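You operate a simulated robot arm through the tools that you are given. There is no shell and no other tool. Be economical: measure what you need, move in short steps, check, and stop when the job is done.

The job below is to be done with a simulated robot arm. You get a single attempt, and the scene is never put back.

JOB
Copy the purple Type B cassette and stand it in the Copied rack.
Fine: switch Lock on before it goes in and leave it on; set the dial to its type; wait for Copied.

Only the result counts: the job must be done as asked and must still hold three seconds after the hand-in. Knocking over, shifting, dropping, spilling or breaking anything else fails it.

ROBOT AND FRAMES
A 7-joint arm with a two-finger parallel gripper, fixed in place. Base frame: the origin is at the foot of the arm, x ahead of it, y to its left, z up. Lengths are in mm, angles in degrees, forces in N, time in s.
With the tool pointing down near the work surface it reaches from about 220 to 680 mm from the base axis. Its first joint turns from -66.0 to 66.0 degrees. Payload 2.4 kg.
The tool frame sits at the grasp point between the pads (the TCP): z along the fingers, y along the line on which they close. The tips reach 30 mm beyond it. The gripper opens to 94 mm. The fingers are 28 mm wide and 10 mm thick; the gripper's body (50 by 96 mm) begins 55 mm behind the TCP.
Orientation is told as [roll, pitch, yaw] about the base's x, y, z axes, in that order, counted from this pose: with the fingers straight down and closing along the base's y, the tool's x points along the base's -x, its y along +y and its z along -z.

CONTROLS
- The arm moves only by the tool send_rows. Its argument "plan" is a list of rows, each a list of 7 numbers: the shift along the tool's x, y, z in mm, then the turn, a rotation vector about the tool's x, y, z in degrees, then the closure, from 0 (fully open) to 1 (shut). In form: [[dx, dy, dz, wx, wy, wz, grip], ...]. A call has 1 to 12 rows; each row shifts and turns the commanded pose from where the row before left it, along the tool's axes as they then stand. A row lasts 0.2 s, in which the tool goes at most 50 mm and 8.6 degrees; a call with a longer step from one row to the next is refused whole, and so is a gripper value outside its range. Where a pose cannot be reached the arm comes as near as it can. A force on the tool above 90 N (or 10 N above the force at the start of the call, whichever is more), or a blocked arm, ends the call early, and 0.2 s more pass. Each finger travels about 153 mm/s and halts on what it meets, pressing with about 36 N; the grip force reading is that of the motor and also rises with nothing between the fingers. The clock runs only during rows and for 0.2 s after the last one: add rows that do not move to give the fingers time. The reply holds the time, the measured pose of the TCP, the force on the tool along the base axes, the opening and the grip force, in the units named above and with some noise, with the torque about the TCP (base axes, N m) and any sound that the robot's microphone picked up.
- Cameras (640 x 400 px; columns grow to the right, rows downward): "scene" is fixed at [44.8, 488.7, 1428.9]; the picture's right is [-0.62, -0.78, 0.00], its down [-0.55, 0.43, -0.72] and it looks along [0.56, -0.45, -0.70] (base axes); focal length 370 px, centre (320, 200). "wrist" rides on the gripper at [76, 14, -102] in the tool frame; the picture's right is [-0.18, 0.98, 0.00], its down [-0.75, -0.14, -0.64] and it looks along [-0.63, -0.12, 0.77] (tool axes); focal length 243 px, centre (320, 200). There is no depth. A picture from a camera that has moved, and an enlarged one, comes with that camera's place and axes in the base frame and with its lens.
- camera(camera): a new picture of that camera. It takes no simulated time.
- zoom(camera, box): a new picture of the part [left, top, right, bottom] of that camera's present view, enlarged. It takes no simulated time.
- close_job(): hands the job in; it is judged then, once.

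Go step by step. Nothing tells you positions but the pictures and the camera data: compare them with the known pose of the tool, close in by small moves and look again before you grip or let go. The budget is 120 turns and 76 pictures, counting those below and the enlarged ones. Unless the task says otherwise, let go and move clear before handing in, and close with one line.

The tools are called after "Call:" as a command line: name --pt "numbers of a row" for each row, then --argument value for the rest, lists and objects as JSON in quotes. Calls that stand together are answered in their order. send_rows: Moves the arm, as the interface text tells. Its arguments: {"type":"object","properties":{"plan":{"type":"array","items":{"type":"array","items":{"type":"number"}}}},"required":["plan"]} The other tools are called the same way: camera (camera) takes a picture; zoom (camera, box) takes an enlarged picture of a part of a camera's view; close_job () hands the job in.

At the start:

```text
t: 0.0
tool_pos: [276.7, 215.2, 1124.3]
ee_rot: [0.0, 0.0, 0.0]
force: [0.0, -0.4, -0.1]
wrist_torque: [0.01, -0.01, 0.0]
gripper_width: 93.9
gripper_force: 0.0
```

scene: 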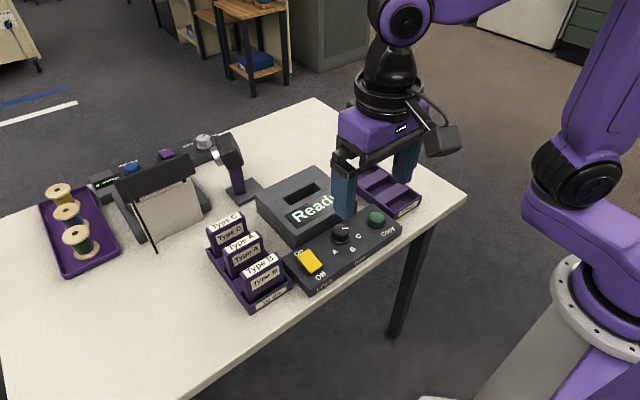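
wrist: 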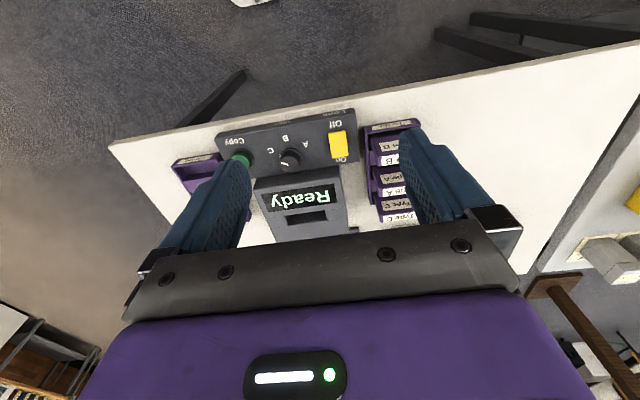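

I see a table with a duplicator (display reads Ready), a control panel (Lock rocker, dial A/B/C, Copy button), a cassette rack holding three cassettes and an empty Copied rack. I'll take closer views to locate everything.

Call:
zoom --camera "scene" --box '[190, 190, 310, 320]'

Call:
zoom --camera "scene" --box '[250, 150, 430, 300]'

Call:
zoom --camera "wrist" --box '[160, 90, 440, 260]'

```text
3.08 times, centred on (250, 255) of scene
camera zoom: at [44.8, 488.7, 1428.9], right [-0.62, -0.78, 0.0], down [-0.55, 0.43, -0.72], along [0.56, -0.45, -0.7], focal length 1138 px, centre (535, 31)
```

zoom: 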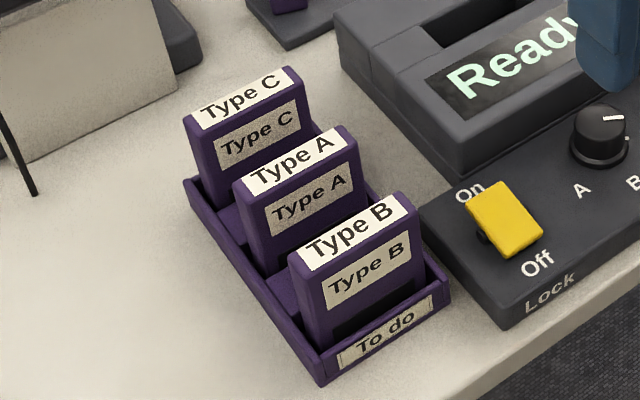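

```text
2.67 times, centred on (340, 225) of scene
camera zoom: at [44.8, 488.7, 1428.9], right [-0.62, -0.78, 0.0], down [-0.55, 0.43, -0.72], along [0.56, -0.45, -0.7], focal length 987 px, centre (267, 133)
```

zoom: 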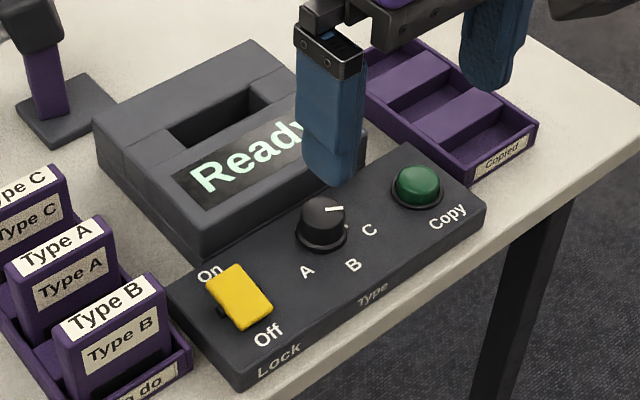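

```text
2.29 times, centred on (300, 175) of wrist
camera zoom: at [200.7, 230.4, 1226.1], right [0.18, 0.98, 0.0], down [0.75, -0.14, 0.64], along [0.63, -0.12, -0.77], focal length 555 px, centre (366, 257)
```

zoom: 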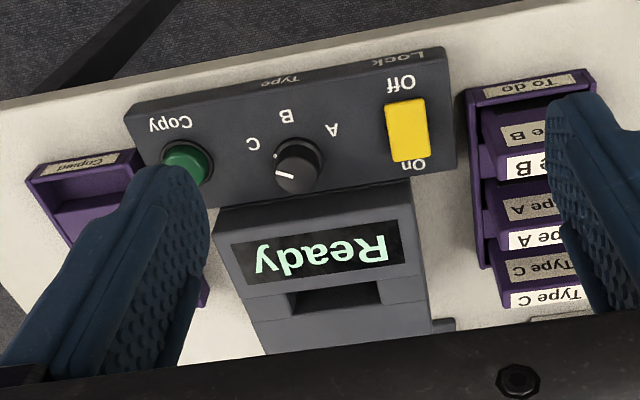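

The camera rays put the rocker near (408, 223, 820) and the table top near z≈795. I'll lower the wrist camera for a closer look at the panel.

Call:
send_rows --pt "-18 0 41 0 0 0 0" --pt "-18 0 41 0 0 0 0" --pt "-18 0 41 0 0 0 0" --pt "-18 0 41 0 0 0 0" --pt "0 0 0 0 0 0 0"

Call:
camera --camera "wrist"

Call:
camera --camera "scene"

```text
t: 1.2
tool_pos: [346.1, 216.2, 960.7]
ee_rot: [0.0, 0.0, 0.0]
force: [0.8, 0.6, 0.8]
wrist_torque: [0.01, 0.02, 0.0]
gripper_width: 93.8
gripper_force: 0.1
```

```text
70 pictures are left
camera wrist: at [269.5, 231.0, 1063.4], right [0.18, 0.98, 0.0], down [0.75, -0.14, 0.64], along [0.63, -0.12, -0.77], focal length 243 px, centre (320, 200)
```

wrist: 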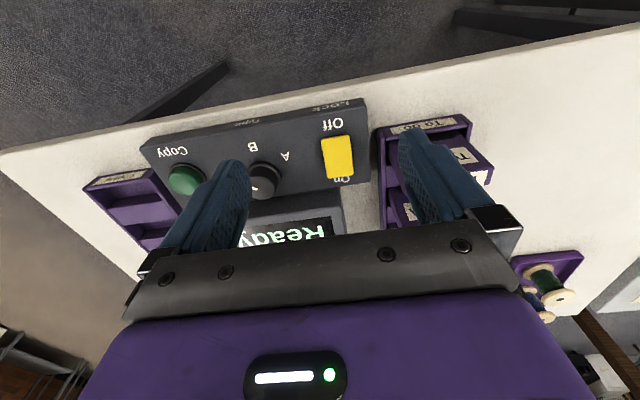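

```text
69 pictures are left
```

scene: 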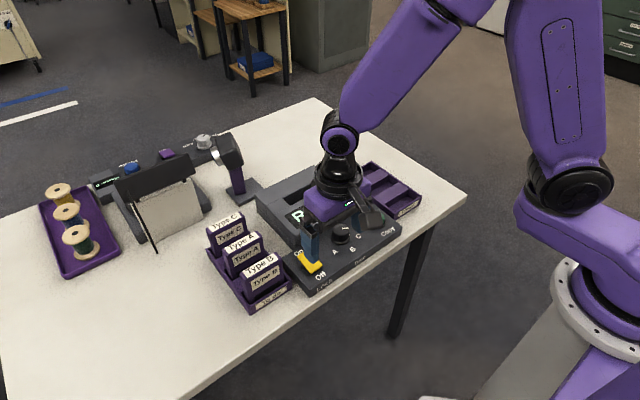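

The rocker's position agrees at about (411, 224). I'll zoom in on the rocker and dial to read their current states.

Call:
zoom --camera "wrist" --box '[220, 90, 380, 215]'

Call:
zoom --camera "scene" --box '[280, 215, 400, 295]'

```text
3.20 times, centred on (300, 152) of wrist
camera zoom: at [269.5, 231.0, 1063.4], right [0.18, 0.98, 0.0], down [0.75, -0.14, 0.64], along [0.63, -0.12, -0.77], focal length 776 px, centre (384, 352)
```

zoom: 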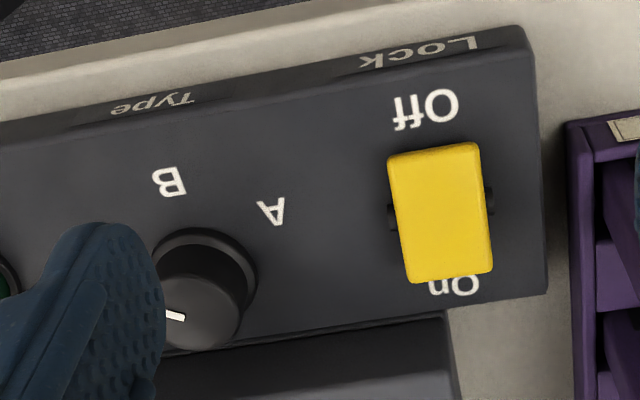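

```text
5.00 times, centred on (340, 255) of scene
camera zoom: at [44.8, 488.7, 1428.9], right [-0.62, -0.78, 0.0], down [-0.55, 0.43, -0.72], along [0.56, -0.45, -0.7], focal length 1850 px, centre (220, -75)
```

zoom: 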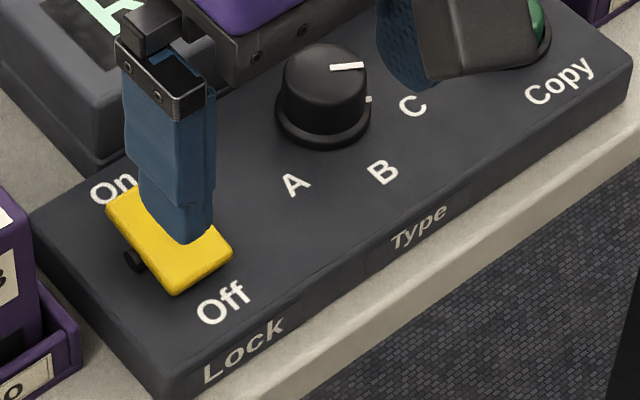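

The rocker's On end (+x side) is raised, so Lock is off. The dial centre is about (418, 132), and its pointer is at C. B lies straight toward the base, so the turn needed is -60° about base z. First I'll close the fingers and go above the On end of the rocker.

Call:
send_rows --pt "-22 2 10 0 0 0 1" --pt "-22 2 10 0 0 0 1" --pt "-22 2 20 0 0 0 1" --pt "-22 2 20 0 0 0 1" --pt "0 0 20 0 0 0 1" --pt "0 0 0 0 0 0 1"

Call:
camera --camera "wrist"

Call:
zoom --camera "scene" --box '[240, 180, 400, 300]'

```text
t: 2.6
tool_pos: [437.3, 224.3, 878.7]
ee_rot: [0.0, 0.0, 0.0]
force: [0.1, -0.6, 0.3]
wrist_torque: [-0.01, 0.0, -0.01]
gripper_width: 0.0
gripper_force: 32.8
```

```text
66 pictures are left
camera wrist: at [360.3, 239.1, 981.6], right [0.18, 0.98, 0.0], down [0.75, -0.14, 0.64], along [0.63, -0.12, -0.77], focal length 243 px, centre (320, 200)
```

wrist: 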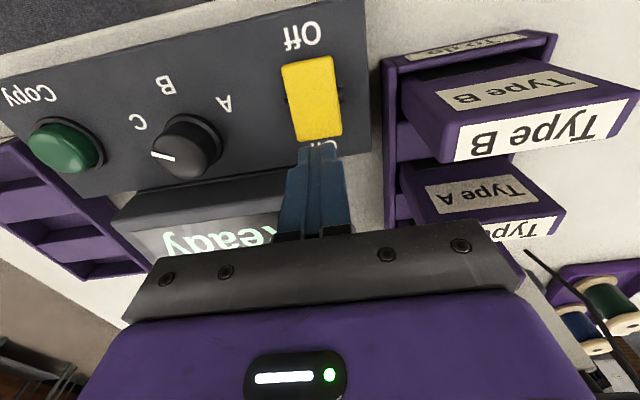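

```text
3.33 times, centred on (320, 240) of scene
camera zoom: at [44.8, 488.7, 1428.9], right [-0.62, -0.78, 0.0], down [-0.55, 0.43, -0.72], along [0.56, -0.45, -0.7], focal length 1233 px, centre (320, 67)
```

zoom: 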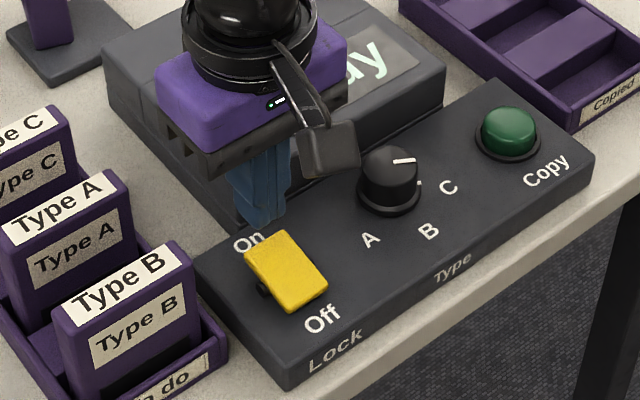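

The tips are just behind the On end of the rocker, which spans x≈388–431. I'll shift 8 mm back toward the base and press down in small steps.

Call:
send_rows --pt "8 0 0 0 0 0 1" --pt "0 0 5 0 0 0 1" --pt "0 0 5 0 0 0 1" --pt "0 0 4 0 0 0 1" --pt "0 0 4 0 0 0 1"

Call:
zoom --camera "wrist" --box '[240, 20, 400, 160]'

```text
t: 3.8
tool_pos: [430.6, 223.5, 862.1]
ee_rot: [0.0, 0.0, 0.0]
force: [0.3, 0.9, 0.0]
wrist_torque: [0.0, 0.02, 0.03]
gripper_width: 0.0
gripper_force: 32.6
```

```text
2.86 times, centred on (320, 90) of wrist
camera zoom: at [352.7, 238.2, 964.1], right [0.18, 0.98, 0.0], down [0.75, -0.14, 0.64], along [0.63, -0.12, -0.77], focal length 693 px, centre (320, 514)
```

zoom: 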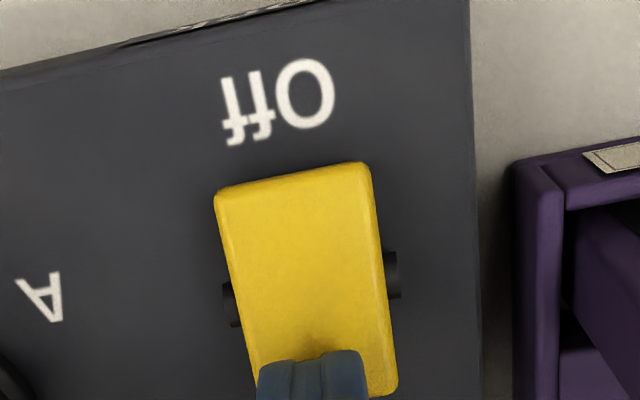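

The tip is at z≈832 with no contact yet. I'll keep descending in small steps.

Call:
send_rows --pt "0 0 3 0 0 0 1" --pt "0 0 3 0 0 0 1" --pt "0 0 3 0 0 0 1" --pt "0 0 2 0 0 0 1"

Call:
zoom --camera "wrist" --box '[240, 20, 400, 160]'

```text
t: 4.9
tool_pos: [431.0, 224.3, 854.9]
ee_rot: [0.2, -0.4, -0.1]
force: [-0.5, -1.6, 11.0]
wrist_torque: [-0.03, 0.19, 0.04]
gripper_width: 0.0
gripper_force: 33.2
stopped in row 4: the force on the tool passed its limit at 92 N (the readings are from after the stop); the commanded pose is now the measured one
```

```text
2.86 times, centred on (320, 90) of wrist
camera zoom: at [354.1, 238.3, 956.1], right [0.18, 0.98, 0.0], down [0.75, -0.14, 0.64], along [0.63, -0.12, -0.76], focal length 693 px, centre (320, 514)
```

zoom: 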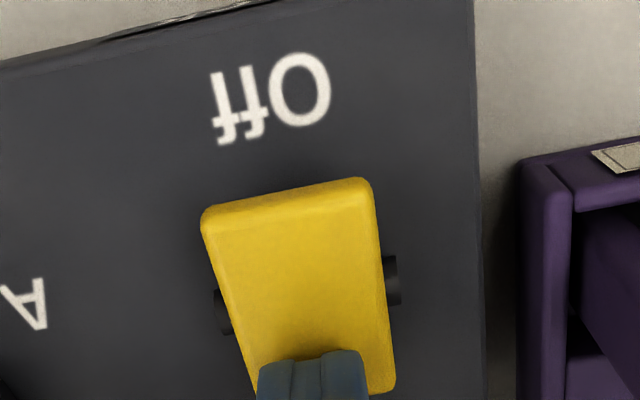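

The force peaked and the Off end has come up, so the rocker seems to have flipped. I'll lift and check it.

Call:
send_rows --pt "0 0 -25 0 0 0 1" --pt "0 0 -40 0 0 0 1" --pt "0 30 -10 0 0 0 0.4" --pt "0 0 0 0 0 0 0.3"

Call:
camera --camera "wrist"

Call:
zoom --camera "scene" --box '[240, 180, 400, 300]'

```text
t: 5.9
tool_pos: [432.8, 253.3, 927.5]
ee_rot: [0.1, -0.2, 0.0]
force: [0.3, 0.5, -0.5]
wrist_torque: [0.03, -0.01, 0.01]
gripper_width: 65.7
gripper_force: 0.1
```

```text
62 pictures are left
camera wrist: at [356.1, 268.1, 1030.6], right [0.19, 0.98, 0.0], down [0.75, -0.14, 0.64], along [0.63, -0.12, -0.76], focal length 243 px, centre (320, 200)
```

wrist: 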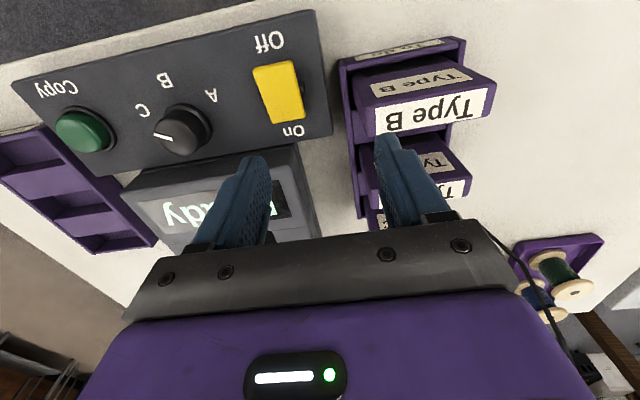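

```text
3.33 times, centred on (320, 240) of scene
camera zoom: at [44.7, 488.7, 1428.9], right [-0.62, -0.78, 0.0], down [-0.55, 0.43, -0.72], along [0.56, -0.45, -0.7], focal length 1233 px, centre (320, 67)
```

zoom: 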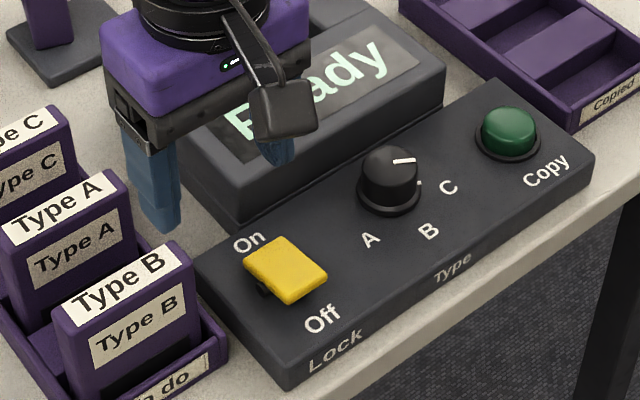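

Lock is now on. Next I'll move above the dial at about (419, 131), with the fingers at yaw +30° and about 65 mm open.

Call:
send_rows --pt "4 -41 0 0 0 0 0.3" --pt "5 -41 0 0 0 0 0.3" --pt "5 -40 9 0 0 0 0.3" --pt "0 0 9 0 0 -7.5 0.3" --pt "0 0 9 0 0 -7.5 0.3" --pt "0 0 9 0 0 -7.5 0.3" --pt "0 0 9 0 0 -7.5 0.3" --pt "0 0 0 0 0 0 0.3"

Call:
camera --camera "wrist"

Call:
zoom --camera "scene" --box '[280, 180, 400, 270]'

```text
t: 7.7
tool_pos: [416.9, 133.3, 881.5]
ee_rot: [0.0, -0.3, 30.0]
force: [0.2, 0.1, 0.4]
wrist_torque: [0.01, 0.0, 0.03]
gripper_width: 65.7
gripper_force: 0.1
```

```text
60 pictures are left
camera wrist: at [342.6, 107.6, 983.7], right [-0.33, 0.94, 0.0], down [0.72, 0.25, 0.65], along [0.61, 0.22, -0.76], focal length 243 px, centre (320, 200)
```

wrist: 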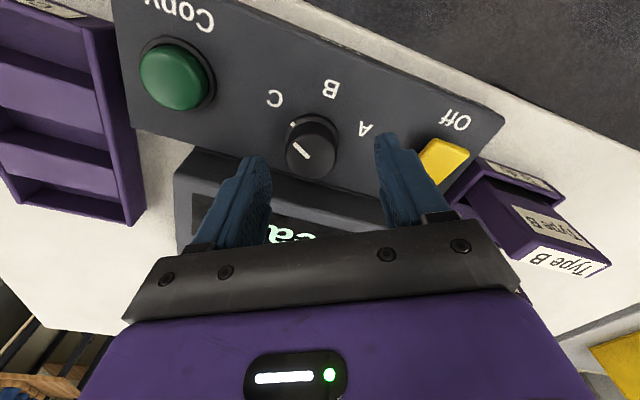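

```text
4.44 times, centred on (340, 225) of scene
camera zoom: at [44.8, 488.7, 1428.9], right [-0.62, -0.78, 0.0], down [-0.55, 0.43, -0.72], along [0.56, -0.45, -0.7], focal length 1644 px, centre (231, 89)
```

zoom: 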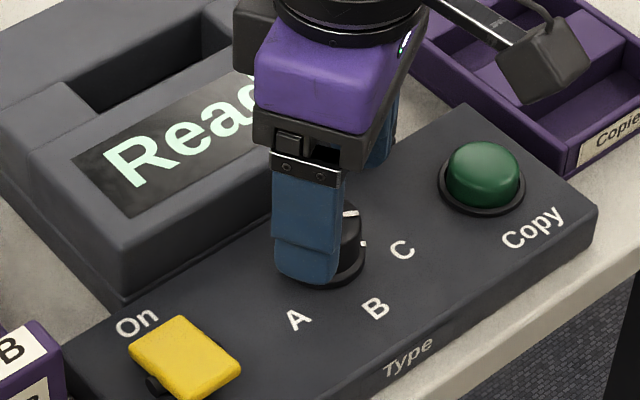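

The wrist view puts the knob at about (423, 131). I'll correct the position and descend so the fingers straddle it.

Call:
send_rows --pt "-4 -4 0 0 0 0 0.3" --pt "0 0 6 0 0 0 0.3" --pt "0 0 6 0 0 0 0.3" --pt "0 0 6 0 0 0 0.3" --pt "0 0 5 0 0 0 0.3"

Call:
camera --camera "wrist"

Call:
zoom --camera "scene" --box '[280, 180, 400, 270]'

```text
t: 8.9
tool_pos: [422.6, 130.8, 860.4]
ee_rot: [0.0, -0.4, 30.0]
force: [0.6, -0.3, -0.7]
wrist_torque: [-0.02, -0.01, 0.02]
gripper_width: 65.8
gripper_force: 0.0
```

```text
58 pictures are left
camera wrist: at [348.8, 105.2, 962.6], right [-0.33, 0.94, 0.0], down [0.72, 0.25, 0.65], along [0.61, 0.21, -0.76], focal length 243 px, centre (320, 200)
```

wrist: 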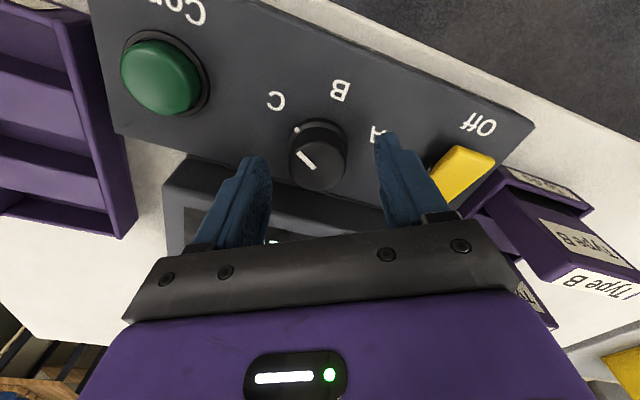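

```text
4.44 times, centred on (340, 225) of scene
camera zoom: at [44.8, 488.7, 1428.9], right [-0.62, -0.78, 0.0], down [-0.55, 0.43, -0.72], along [0.56, -0.45, -0.7], focal length 1644 px, centre (231, 89)
```

zoom: 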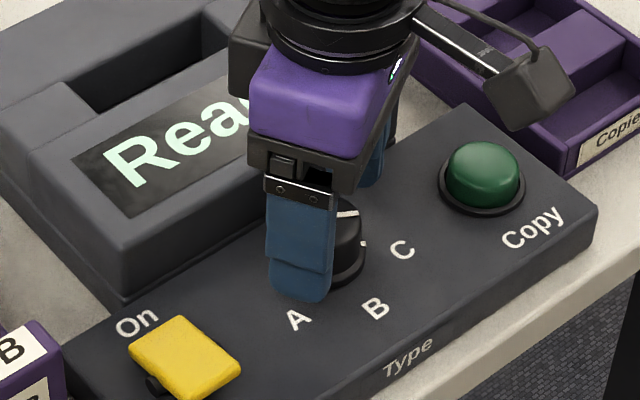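

The knob is centred between the fingers. I'll descend 5 mm and close on it.

Call:
send_rows --pt "0 0 5 0 0 0 0.3" --pt "0 0 0 0 0 0 0.6" --pt "0 0 0 0 0 0 0.7" --pt "0 0 0 0 0 0 0.8"

```text
t: 9.9
tool_pos: [424.1, 128.0, 855.3]
ee_rot: [0.0, -0.2, 29.7]
force: [9.9, -17.6, -3.7]
wrist_torque: [-0.56, -0.34, -0.07]
gripper_width: 34.7
gripper_force: 45.2
```

The knob is gripped at 34.7 mm, with a slight sideways load along the closing axis. I'll relieve that by 3 mm, then turn +60° about tool z.

Call:
send_rows --pt "0 -3 0 0 0 0 0.8" --pt "0 0 0 0 0 7.5 0.8" --pt "0 0 0 0 0 7.5 0.8" --pt "0 0 0 0 0 7.5 0.8" --pt "0 0 0 0 0 7.5 0.8" --pt "0 0 0 0 0 0 0.8"

Call:
camera --camera "wrist"

```text
t: 11.3
tool_pos: [422.4, 130.0, 855.5]
ee_rot: [0.1, -0.4, 0.1]
force: [-14.5, 22.8, 35.0]
wrist_torque: [0.95, 0.32, 0.09]
gripper_width: 34.8
gripper_force: 44.7
```

```text
56 pictures are left
camera wrist: at [345.6, 144.1, 957.3], right [0.18, 0.98, 0.0], down [0.75, -0.14, 0.65], along [0.63, -0.11, -0.76], focal length 243 px, centre (320, 200)
```

wrist: 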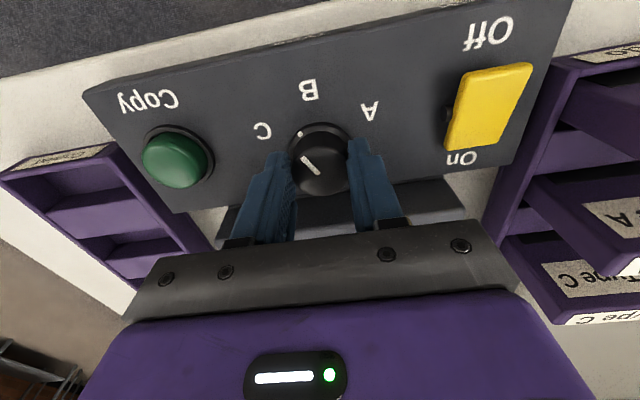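

The knob is turning with the gripper. I'll do the remaining 30° while easing the side and vertical loads.

Call:
send_rows --pt "1 1.5 -1.5 0 0 7.5 0.8" --pt "0 0 0 0 0 7.5 0.8" --pt "0 0 0 0 0 7.5 0.8" --pt "0 0 0 0 0 7.5 0.8" --pt "0 0 0 0 0 0 0.8"

Call:
zoom --camera "wrist" --box '[220, 60, 440, 220]'

```text
t: 12.5
tool_pos: [423.2, 131.4, 855.9]
ee_rot: [0.3, 0.0, -30.0]
force: [3.1, 27.9, -30.5]
wrist_torque: [0.72, 0.09, 0.13]
gripper_width: 34.9
gripper_force: 45.5
```

```text
2.50 times, centred on (330, 140) of wrist
camera zoom: at [363.7, 181.9, 958.0], right [0.65, 0.76, 0.0], down [0.58, -0.5, 0.64], along [0.49, -0.42, -0.77], focal length 606 px, centre (295, 350)
```

zoom: 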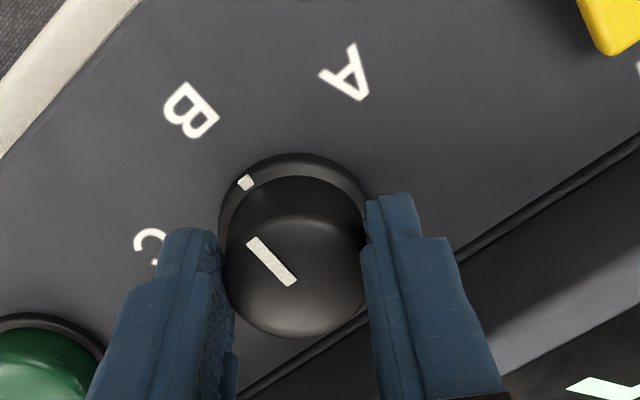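

The pointer is at B. I'll open slightly, lift clear and check.

Call:
send_rows --pt "0 0 0 0 0 0 0.5" --pt "0 0 0 0 0 0 0.5" --pt "0 0 -20 0 0 0 0.5" --pt "0 0 -40 0 0 0 0.5" --pt "0 0 -40 0 0 0 0.5" --pt "0 0 0 0 0 0 0.5"

Call:
camera --camera "wrist"

Call:
zoom --camera "scene" --box '[190, 160, 430, 320]'

```text
t: 13.9
tool_pos: [424.6, 129.8, 960.7]
ee_rot: [0.2, -0.1, -30.2]
force: [0.3, 0.4, -0.6]
wrist_torque: [0.0, -0.02, 0.03]
gripper_width: 46.9
gripper_force: 0.1
```

```text
54 pictures are left
camera wrist: at [365.5, 179.6, 1062.4], right [0.65, 0.76, 0.0], down [0.58, -0.5, 0.64], along [0.49, -0.42, -0.77], focal length 243 px, centre (320, 200)
```

wrist: 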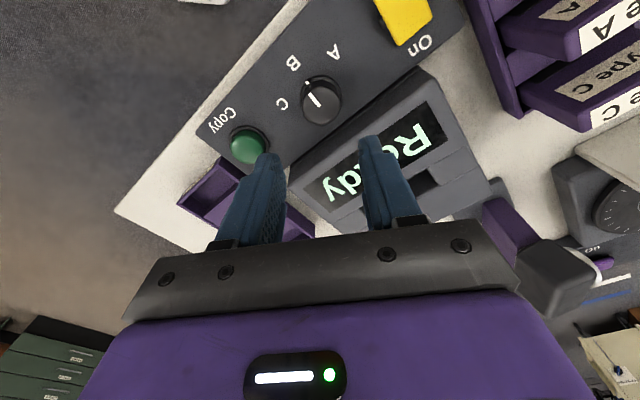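

```text
2.50 times, centred on (310, 240) of scene
camera zoom: at [44.7, 488.7, 1428.9], right [-0.62, -0.78, 0.0], down [-0.55, 0.43, -0.72], along [0.56, -0.45, -0.7], focal length 925 px, centre (345, 100)
```

zoom: 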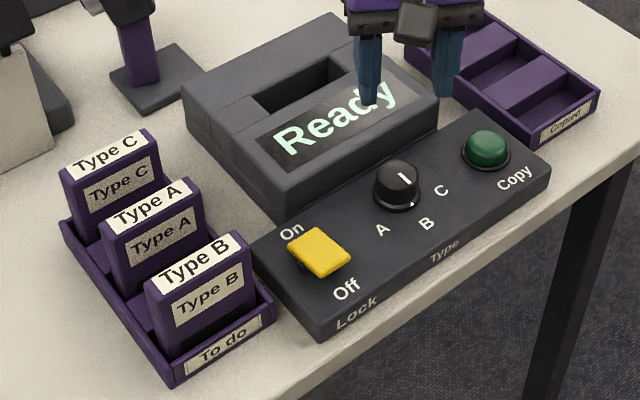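

The dial reads B. Next is the cassette, which I'll grip across its thickness (base x) with the tool at yaw +90°, so I'll move above the To do rack and turn.

Call:
send_rows --pt "25 38 -10 0 0 0 0.5" --pt "25 38 -10 0 0 0 0.5" --pt "25 38 -10 0 0 0 0.5" --pt "25 38 -10 0 0 0 0.5" --pt "0 0 0 0 0 -8 0.5" --pt "0 0 0 0 0 -8 0.5" --pt "0 0 0 0 0 -8 0.5" --pt "0 0 0 0 0 -8 0.5" --pt "0 0 0 0 0 -8 0.5" --pt "0 0 0 0 0 -8 0.5" --pt "0 0 0 0 0 -8 0.5" --pt "0 0 0 0 0 -8 0.5"

Call:
send_rows --pt "0 0 0 0 0 -8 0.5" --pt "0 0 0 0 0 -8 0.5" --pt "0 0 0 0 0 -8 0.5" --pt "0 0 0 0 0 -8 0.5" --pt "0 0 0 0 0 -8 0.5" --pt "0 0 0 0 0 -8 0.5" --pt "0 0 0 0 0 -8 0.5" --pt "0 0 0 0 0 0 0.5"

Call:
camera --camera "wrist"

Call:
camera --camera "scene"

```text
t: 16.5
tool_pos: [413.3, 310.6, 997.7]
ee_rot: [0.0, -0.2, 34.1]
force: [-1.0, -0.9, 0.4]
wrist_torque: [0.02, 0.0, 0.0]
gripper_width: 47.2
gripper_force: 0.0
```

```text
t: 18.3
tool_pos: [411.6, 309.9, 997.1]
ee_rot: [-0.2, -0.1, 90.1]
force: [-0.7, 0.7, -0.5]
wrist_torque: [0.03, 0.0, -0.02]
gripper_width: 46.7
gripper_force: 0.1
```

```text
52 pictures are left
camera wrist: at [396.6, 234.5, 1098.9], right [-0.98, 0.18, 0.0], down [0.14, 0.75, 0.64], along [0.12, 0.63, -0.76], focal length 243 px, centre (320, 200)
```

wrist: 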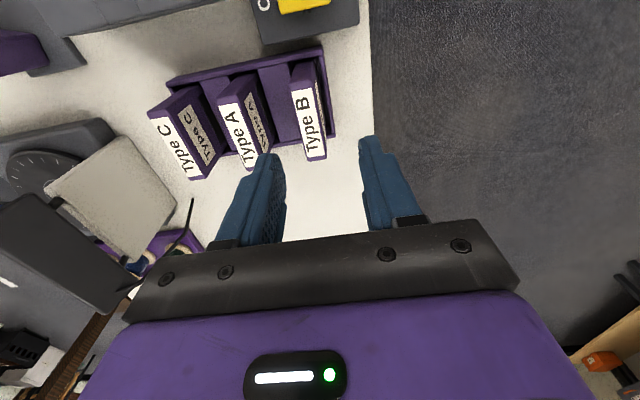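

```text
51 pictures are left
```

scene: 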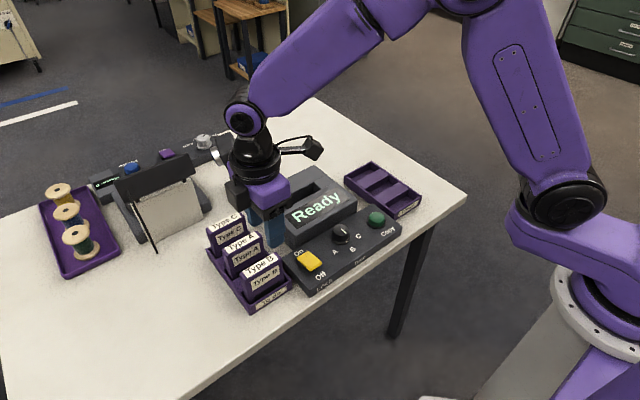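

I have a clear view of the rack from above, so I'll zoom in to measure the Type B cassette.

Call:
zoom --camera "wrist" --box '[140, 40, 360, 190]'

Call:
zoom --camera "scene" --box '[190, 200, 310, 320]'

```text
2.67 times, centred on (250, 115) of wrist
camera zoom: at [396.6, 234.5, 1098.9], right [-0.98, 0.18, 0.0], down [0.14, 0.75, 0.64], along [0.12, 0.63, -0.76], focal length 647 px, centre (507, 427)
```

zoom: 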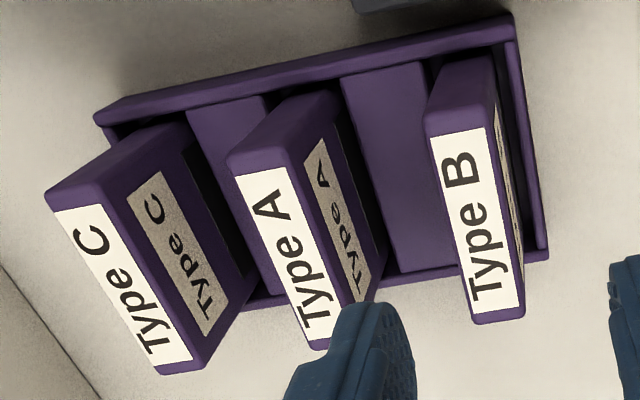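

```text
3.33 times, centred on (250, 260) of scene
camera zoom: at [44.8, 488.7, 1428.9], right [-0.62, -0.78, 0.0], down [-0.55, 0.43, -0.72], along [0.56, -0.45, -0.7], focal length 1233 px, centre (553, 0)
```

zoom: 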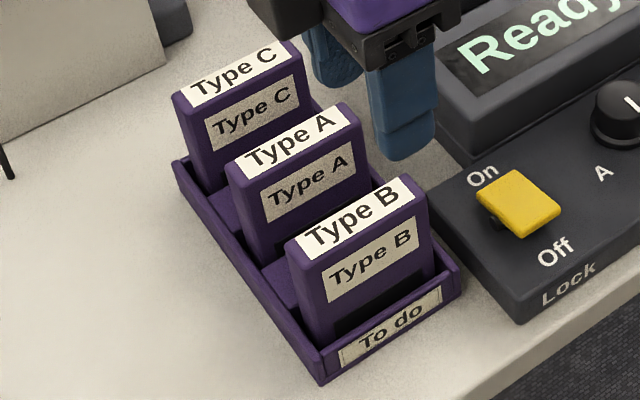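

The Type B cassette's top is centred at about (423, 323, 879), roughly 76 mm wide and 20 mm thick, and aligned with base y. I'll move above it and stop short to verify.

Call:
send_rows --pt "-6 -5 25 0 0 0 0.5" --pt "-7 -6 25 0 0 0 0.5" --pt "0 0 30 0 0 0 0.5" --pt "0 0 0 0 0 0 0.5"

Call:
camera --camera "wrist"

Call:
zoom --camera "scene" --box '[190, 180, 310, 320]'

```text
t: 19.3
tool_pos: [423.0, 325.3, 916.5]
ee_rot: [-0.2, -0.3, 89.9]
force: [-0.3, 0.6, 0.1]
wrist_torque: [-0.03, 0.02, 0.0]
gripper_width: 47.1
gripper_force: 0.1
```

```text
48 pictures are left
camera wrist: at [408.9, 249.3, 1018.0], right [-0.98, 0.19, 0.0], down [0.14, 0.75, 0.64], along [0.12, 0.63, -0.76], focal length 243 px, centre (320, 200)
```

wrist: 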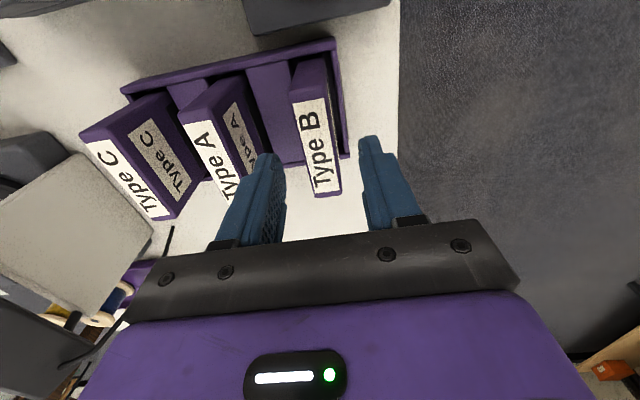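

```text
2.86 times, centred on (250, 250) of scene
camera zoom: at [44.8, 488.7, 1428.9], right [-0.62, -0.78, 0.0], down [-0.55, 0.43, -0.72], along [0.56, -0.45, -0.7], focal length 1057 px, centre (520, 57)
```

zoom: 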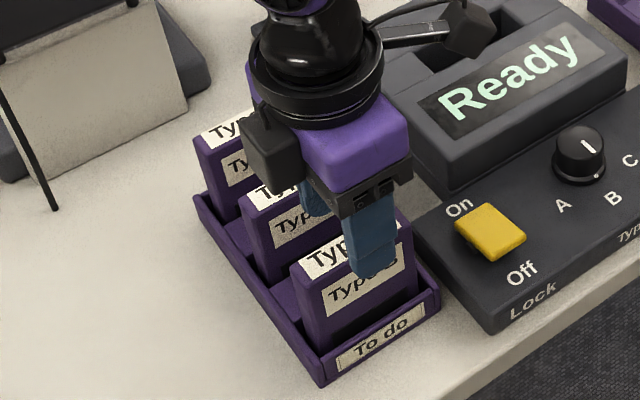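

The measured cassette centre of (424, 325.5) matches the tool position. I'll descend so the tips overlap the top by about 24 mm, then close.

Call:
send_rows --pt "0 -1 10 0 0 0 0.5" --pt "0 0 11 0 0 0 0.5" --pt "0 0 10 0 0 0 0.5" --pt "0 0 0 0 0 0 0.7" --pt "0 0 0 0 0 0 0.9" --pt "0 0 0 0 0 0 0.9"

Call:
camera --camera "wrist"

```text
t: 20.7
tool_pos: [425.2, 324.9, 886.1]
ee_rot: [-0.2, 0.0, 89.9]
force: [-0.3, 0.0, -0.6]
wrist_torque: [0.07, 0.0, -0.01]
gripper_width: 21.3
gripper_force: 35.5
```

```text
46 pictures are left
camera wrist: at [409.2, 248.0, 987.9], right [-0.98, 0.19, 0.0], down [0.14, 0.75, 0.64], along [0.12, 0.63, -0.76], focal length 243 px, centre (320, 200)
```

wrist: 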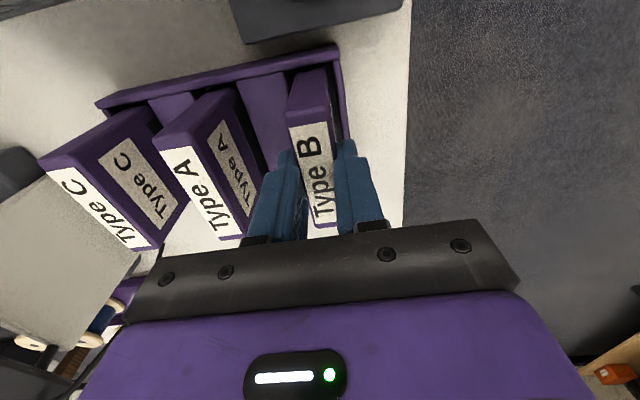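

The cassette is gripped at 21.3 mm. I'll lift it straight up and take a scene view.

Call:
send_rows --pt "0 0 -10 0 0 0 0.9" --pt "0 0 -30 0 0 0 0.9" --pt "0 0 -40 0 0 0 0.9" --pt "0 0 -40 0 0 0 0.9" --pt "0 0 0 0 0 0 0.9"

Call:
camera --camera "scene"

Call:
zoom --camera "scene" --box '[245, 160, 375, 250]'

```text
t: 21.9
tool_pos: [423.1, 321.9, 1007.1]
ee_rot: [-0.2, -0.1, 89.8]
force: [0.2, -0.3, -1.1]
wrist_torque: [-0.03, -0.01, -0.01]
gripper_width: 21.4
gripper_force: 36.2
```

```text
45 pictures are left
```

scene: 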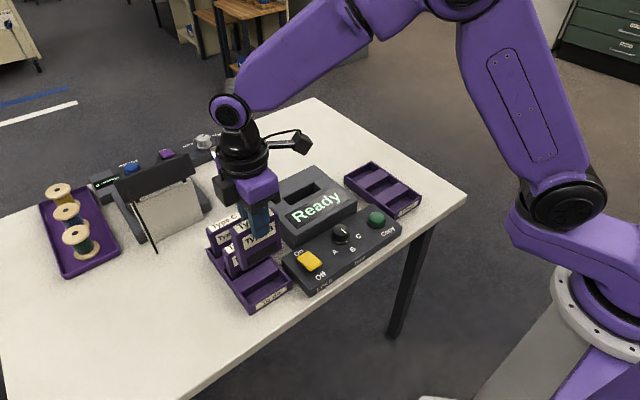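

```text
4.44 times, centred on (310, 205) of scene
camera zoom: at [44.8, 488.7, 1428.9], right [-0.62, -0.78, 0.0], down [-0.55, 0.43, -0.72], along [0.56, -0.45, -0.7], focal length 1644 px, centre (364, 178)
```

zoom: 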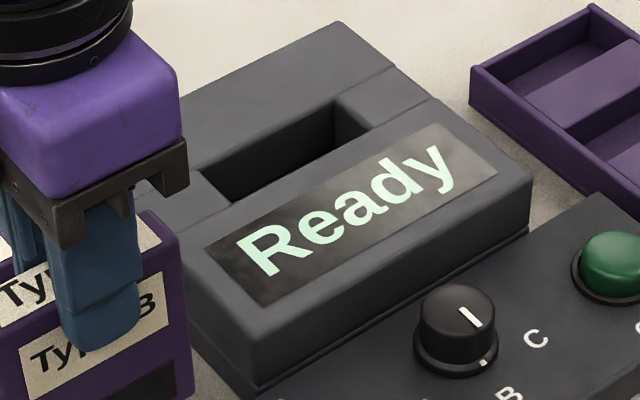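

The slot measures about x 537–568, y 90–177, with the deck top at z≈849, so its centre is about (552.5, 134). I'll carry the cassette over it at a safe height.

Call:
send_rows --pt "37.5 -26 0 0 0 0 0.9" --pt "37.5 -26 0 0 0 0 0.9" --pt "37.5 -26 0 0 0 0 0.9" --pt "37.5 -26 0 0 0 0 0.9" --pt "37.5 -26 0 0 0 0 0.9" --pt "0 0 10 0 0 0 0.9" --pt "0 0 10 0 0 0 0.9" --pt "0 0 0 0 0 0 0.9"

Call:
camera --camera "wrist"

Call:
zoom --camera "scene" --box '[240, 130, 400, 250]'

```text
t: 23.7
tool_pos: [553.2, 135.0, 984.4]
ee_rot: [-0.3, -0.2, 89.9]
force: [-0.2, -0.1, -1.1]
wrist_torque: [0.01, 0.03, 0.01]
gripper_width: 21.4
gripper_force: 36.3
```

```text
43 pictures are left
camera wrist: at [539.1, 58.1, 1086.9], right [-0.98, 0.19, 0.0], down [0.14, 0.75, 0.64], along [0.12, 0.63, -0.76], focal length 243 px, centre (320, 200)
```

wrist: 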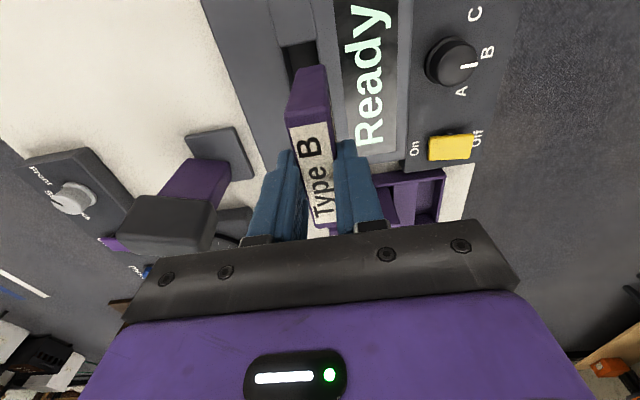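

```text
3.33 times, centred on (320, 190) of scene
camera zoom: at [44.8, 488.7, 1428.9], right [-0.62, -0.78, 0.0], down [-0.55, 0.43, -0.72], along [0.56, -0.45, -0.7], focal length 1233 px, centre (320, 233)
```

zoom: 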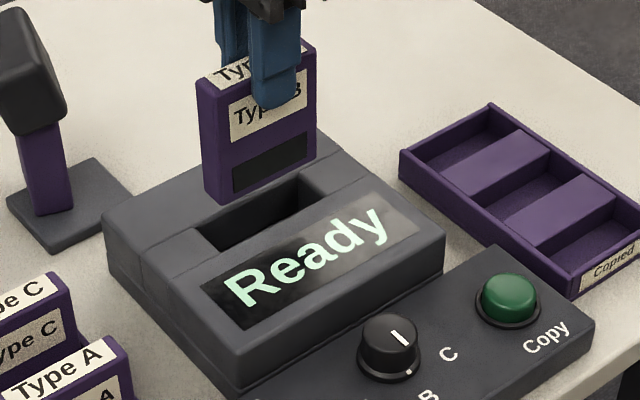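

The wrist view suggests the slot may lie a bit further in x than I estimated. I'll zoom in to measure it.

Call:
zoom --camera "wrist" --box '[210, 0, 410, 130]'

```text
3.08 times, centred on (310, 65) of wrist
camera zoom: at [539.1, 58.1, 1086.9], right [-0.98, 0.19, 0.0], down [0.14, 0.75, 0.64], along [0.12, 0.63, -0.76], focal length 746 px, centre (351, 615)
```

zoom: 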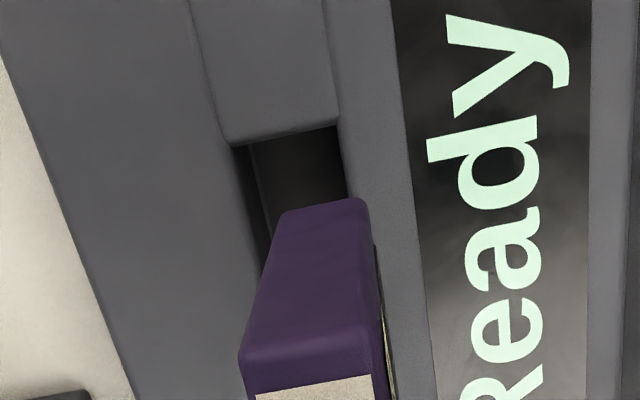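

Using the cassette as a reference, the slot centre is nearer (563, 130). I'll shift +10 mm in x and -4 mm in y, lower to just above the slot and look again.

Call:
send_rows --pt "4.5 -10 0 0 0 0 0.9" --pt "0 0 15 0 0 0 0.9" --pt "0 0 14 0 0 0 0.9" --pt "0 0 0 0 0 0 0.9"

Call:
zoom --camera "wrist" --box '[210, 0, 410, 130]'

Call:
zoom --camera "scene" --box '[250, 130, 370, 230]'

```text
t: 24.7
tool_pos: [562.4, 131.8, 957.4]
ee_rot: [-0.2, -0.1, 89.9]
force: [0.2, 0.2, -2.0]
wrist_torque: [0.0, -0.01, -0.01]
gripper_width: 21.4
gripper_force: 35.4
```

```text
3.08 times, centred on (310, 65) of wrist
camera zoom: at [547.6, 56.3, 1059.7], right [-0.98, 0.19, 0.0], down [0.14, 0.75, 0.64], along [0.12, 0.63, -0.76], focal length 746 px, centre (351, 615)
```

zoom: 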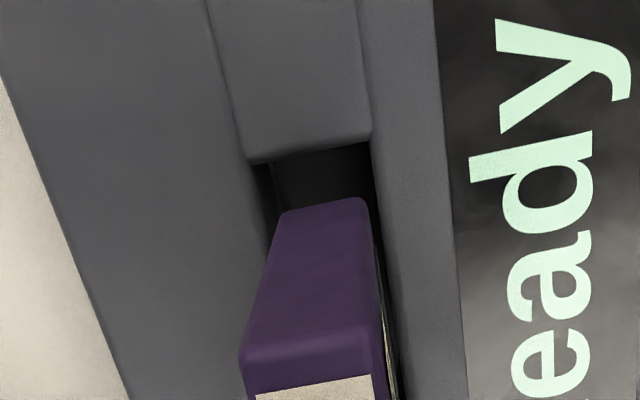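

```text
4.00 times, centred on (310, 180) of scene
camera zoom: at [44.8, 488.7, 1428.9], right [-0.62, -0.78, 0.0], down [-0.55, 0.43, -0.72], along [0.56, -0.45, -0.7], focal length 1480 px, centre (360, 280)
```

zoom: 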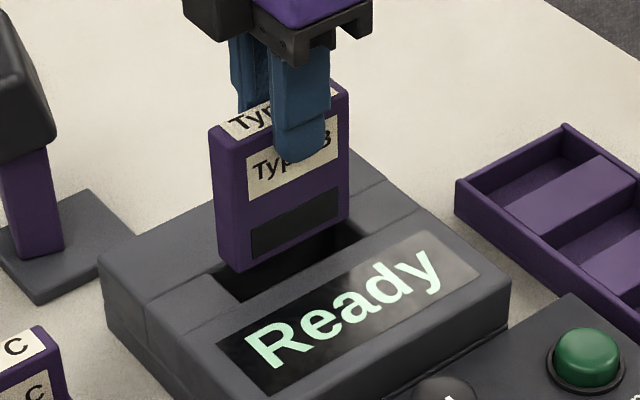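

The slot centre comes out at about (563.8, 129). I'll make a small correction and start inserting gently.

Call:
send_rows --pt "2 -1 0 0 0 0 0.9" --pt "0 0 10 0 0 0 0.9" --pt "0 0 8 0 0 0 0.9" --pt "0 0 6 0 0 0 0.9" --pt "0 0 6 0 0 0 0.9"

Call:
camera --camera "wrist"

Call:
zoom --camera "scene" --box '[250, 130, 370, 230]'

```text
t: 25.9
tool_pos: [565.1, 129.2, 927.6]
ee_rot: [-0.2, -0.1, 89.9]
force: [0.5, 1.0, -1.9]
wrist_torque: [0.0, -0.02, 0.02]
gripper_width: 21.1
gripper_force: 36.0
```

```text
38 pictures are left
camera wrist: at [549.7, 53.6, 1029.0], right [-0.98, 0.19, 0.0], down [0.14, 0.75, 0.64], along [0.12, 0.63, -0.76], focal length 243 px, centre (320, 200)
```

wrist: 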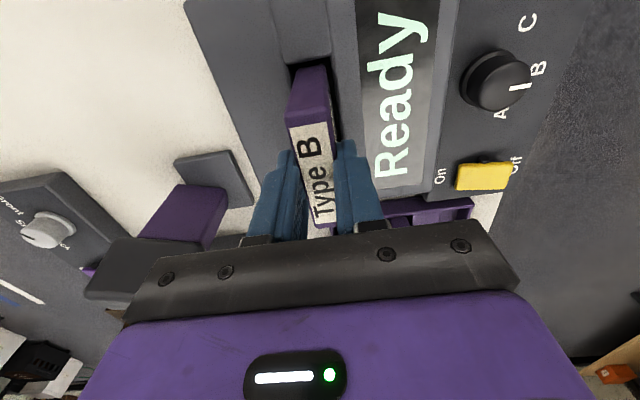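

```text
4.00 times, centred on (310, 180) of scene
camera zoom: at [44.8, 488.7, 1428.9], right [-0.62, -0.78, 0.0], down [-0.55, 0.43, -0.72], along [0.56, -0.45, -0.7], focal length 1480 px, centre (360, 280)
```

zoom: 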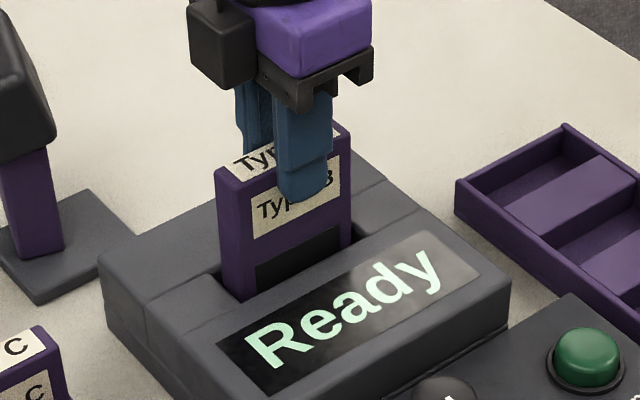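

The cassette has entered the slot with no contact force. I'll continue down slowly until it seats.

Call:
send_rows --pt "0 0 5 0 0 0 0.9" --pt "0 0 5 0 0 0 0.9" --pt "0 0 5 0 0 0 0.9" --pt "0 0 5 0 0 0 0.9" --pt "0 0 5 0 0 0 0.9" --pt "0 0 3 0 0 0 0.9"

Call:
zoom --camera "scene" --box '[250, 130, 370, 230]'

```text
t: 27.3
tool_pos: [564.9, 129.1, 901.4]
ee_rot: [-0.5, -0.2, 89.9]
force: [-8.0, -3.6, 29.0]
wrist_torque: [-0.08, 0.63, 0.05]
gripper_width: 21.6
gripper_force: 36.1
```

```text
4.00 times, centred on (310, 180) of scene
camera zoom: at [44.0, 488.4, 1429.0], right [-0.62, -0.78, 0.0], down [-0.54, 0.43, -0.72], along [0.56, -0.45, -0.69], focal length 1480 px, centre (360, 280)
```

zoom: 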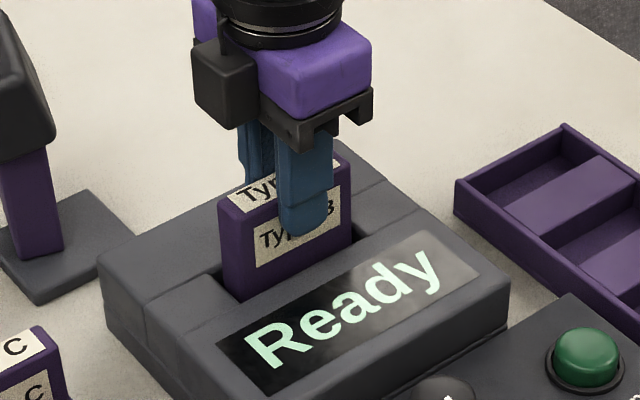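

It met resistance at TCP z≈901. I'll press 3 mm further to tell whether it is seated, and hold.

Call:
send_rows --pt "0 0 2 0 0 0 0.9" --pt "0 0 2 0 0 0 0.9" --pt "0 0 0 0 0 0 0.9"

Call:
camera --camera "wrist"

```text
t: 28.1
tool_pos: [565.6, 129.7, 901.1]
ee_rot: [-0.6, -0.3, 89.9]
force: [-13.7, -9.1, 66.8]
wrist_torque: [-0.43, 1.01, 0.04]
gripper_width: 21.8
gripper_force: 36.4
```

```text
35 pictures are left
camera wrist: at [550.1, 52.6, 1002.2], right [-0.98, 0.19, -0.01], down [0.14, 0.75, 0.65], along [0.13, 0.63, -0.76], focal length 243 px, centre (320, 200)
```

wrist: 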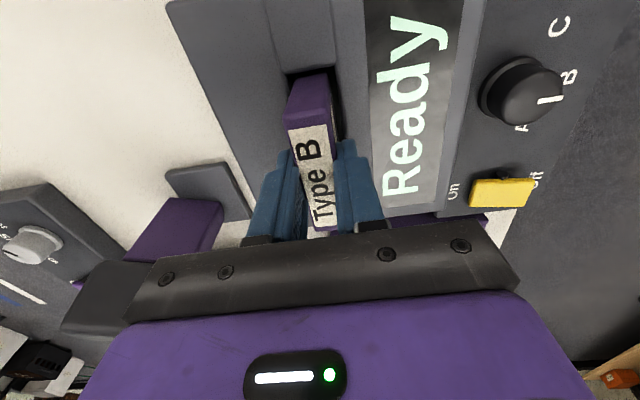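

It's a firm stop, so the cassette is on the slot floor. I'll relax the load, open the fingers and lift clear.

Call:
send_rows --pt "0 0 -4 0 0 0 0.9" --pt "0 0 -1 0 0 0 0.8" --pt "0 0 0 0 0 0 0.6" --pt "0 0 0 0 0 0 0.55" --pt "0 0 -25 0 0 0 0.55" --pt "0 0 -40 0 0 0 0.55" --pt "0 0 -40 0 0 0 0.55" --pt "0 0 0 0 0 0 0.55"

Call:
zoom --camera "scene" --box '[250, 130, 410, 250]'

Call:
camera --camera "wrist"

```text
t: 29.9
tool_pos: [564.1, 129.5, 1005.2]
ee_rot: [-0.2, -0.1, 90.0]
force: [-0.3, -1.5, 0.7]
wrist_torque: [0.0, 0.02, 0.01]
gripper_width: 42.2
gripper_force: 0.1
```

```text
3.33 times, centred on (330, 190) of scene
camera zoom: at [44.7, 488.7, 1428.9], right [-0.62, -0.78, 0.0], down [-0.55, 0.43, -0.72], along [0.56, -0.45, -0.7], focal length 1233 px, centre (287, 233)
```

zoom: 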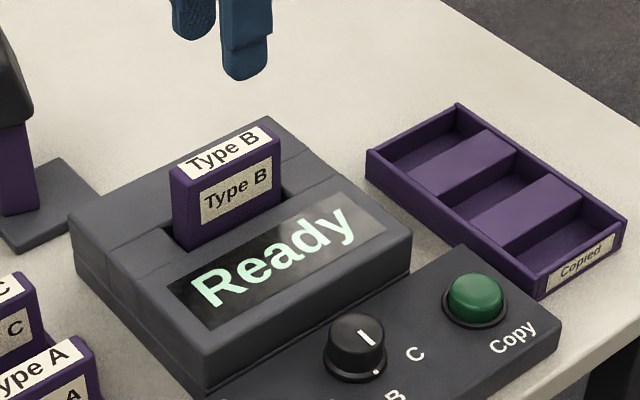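

```text
33 pictures are left
camera wrist: at [549.1, 54.5, 1107.6], right [-0.98, 0.19, 0.0], down [0.14, 0.75, 0.64], along [0.12, 0.63, -0.77], focal length 243 px, centre (320, 200)
```

wrist: 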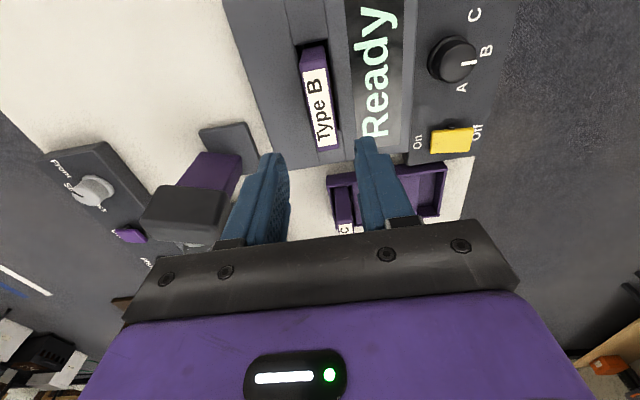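

The cassette stands in the deck and the display still reads Ready. Next is the Copy button, at about (402, 44); I'll close the fingers and move above it.

Call:
send_rows --pt "21 40 0 0 0 0 1" --pt "21 40 0 0 0 0 1" --pt "21 40 0 0 0 0 1" --pt "21 40 0 0 0 0 1" --pt "0 0 40 0 0 0 1" --pt "0 0 40 0 0 0 1" --pt "0 0 25 0 0 0 1" --pt "0 0 0 0 0 0 1"

Call:
camera --camera "wrist"

Call:
zoom --camera "scene" --box '[320, 180, 430, 260]'

```text
t: 31.7
tool_pos: [401.6, 44.8, 898.4]
ee_rot: [-0.2, 0.0, 89.9]
force: [0.0, -0.2, -0.3]
wrist_torque: [0.02, 0.05, 0.0]
gripper_width: 0.0
gripper_force: 32.5
```

```text
32 pictures are left
camera wrist: at [386.7, -30.3, 1000.6], right [-0.98, 0.19, 0.0], down [0.14, 0.75, 0.64], along [0.12, 0.63, -0.76], focal length 243 px, centre (320, 200)
```

wrist: 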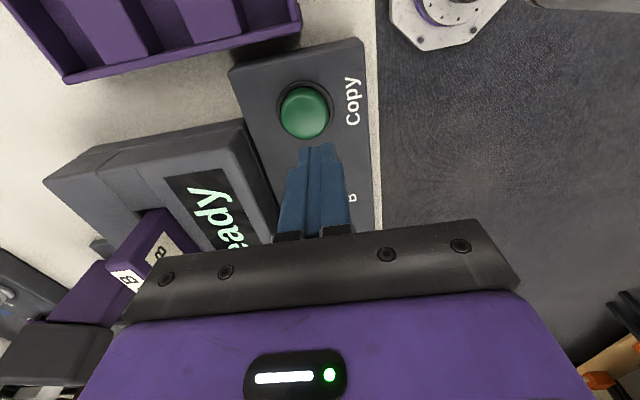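

```text
5.00 times, centred on (375, 220) of scene
camera zoom: at [44.8, 488.7, 1428.9], right [-0.62, -0.78, 0.0], down [-0.55, 0.43, -0.72], along [0.56, -0.45, -0.7], focal length 1850 px, centre (45, 100)
```

zoom: 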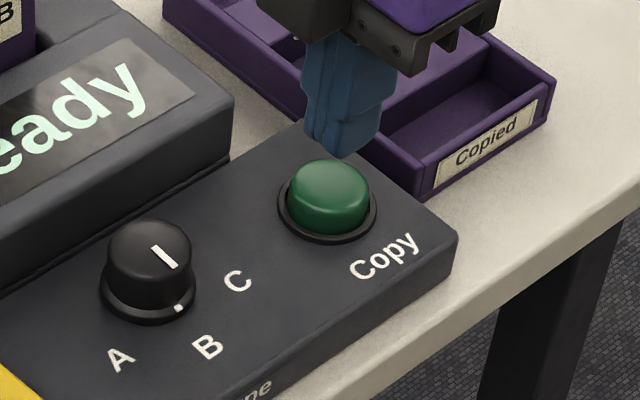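

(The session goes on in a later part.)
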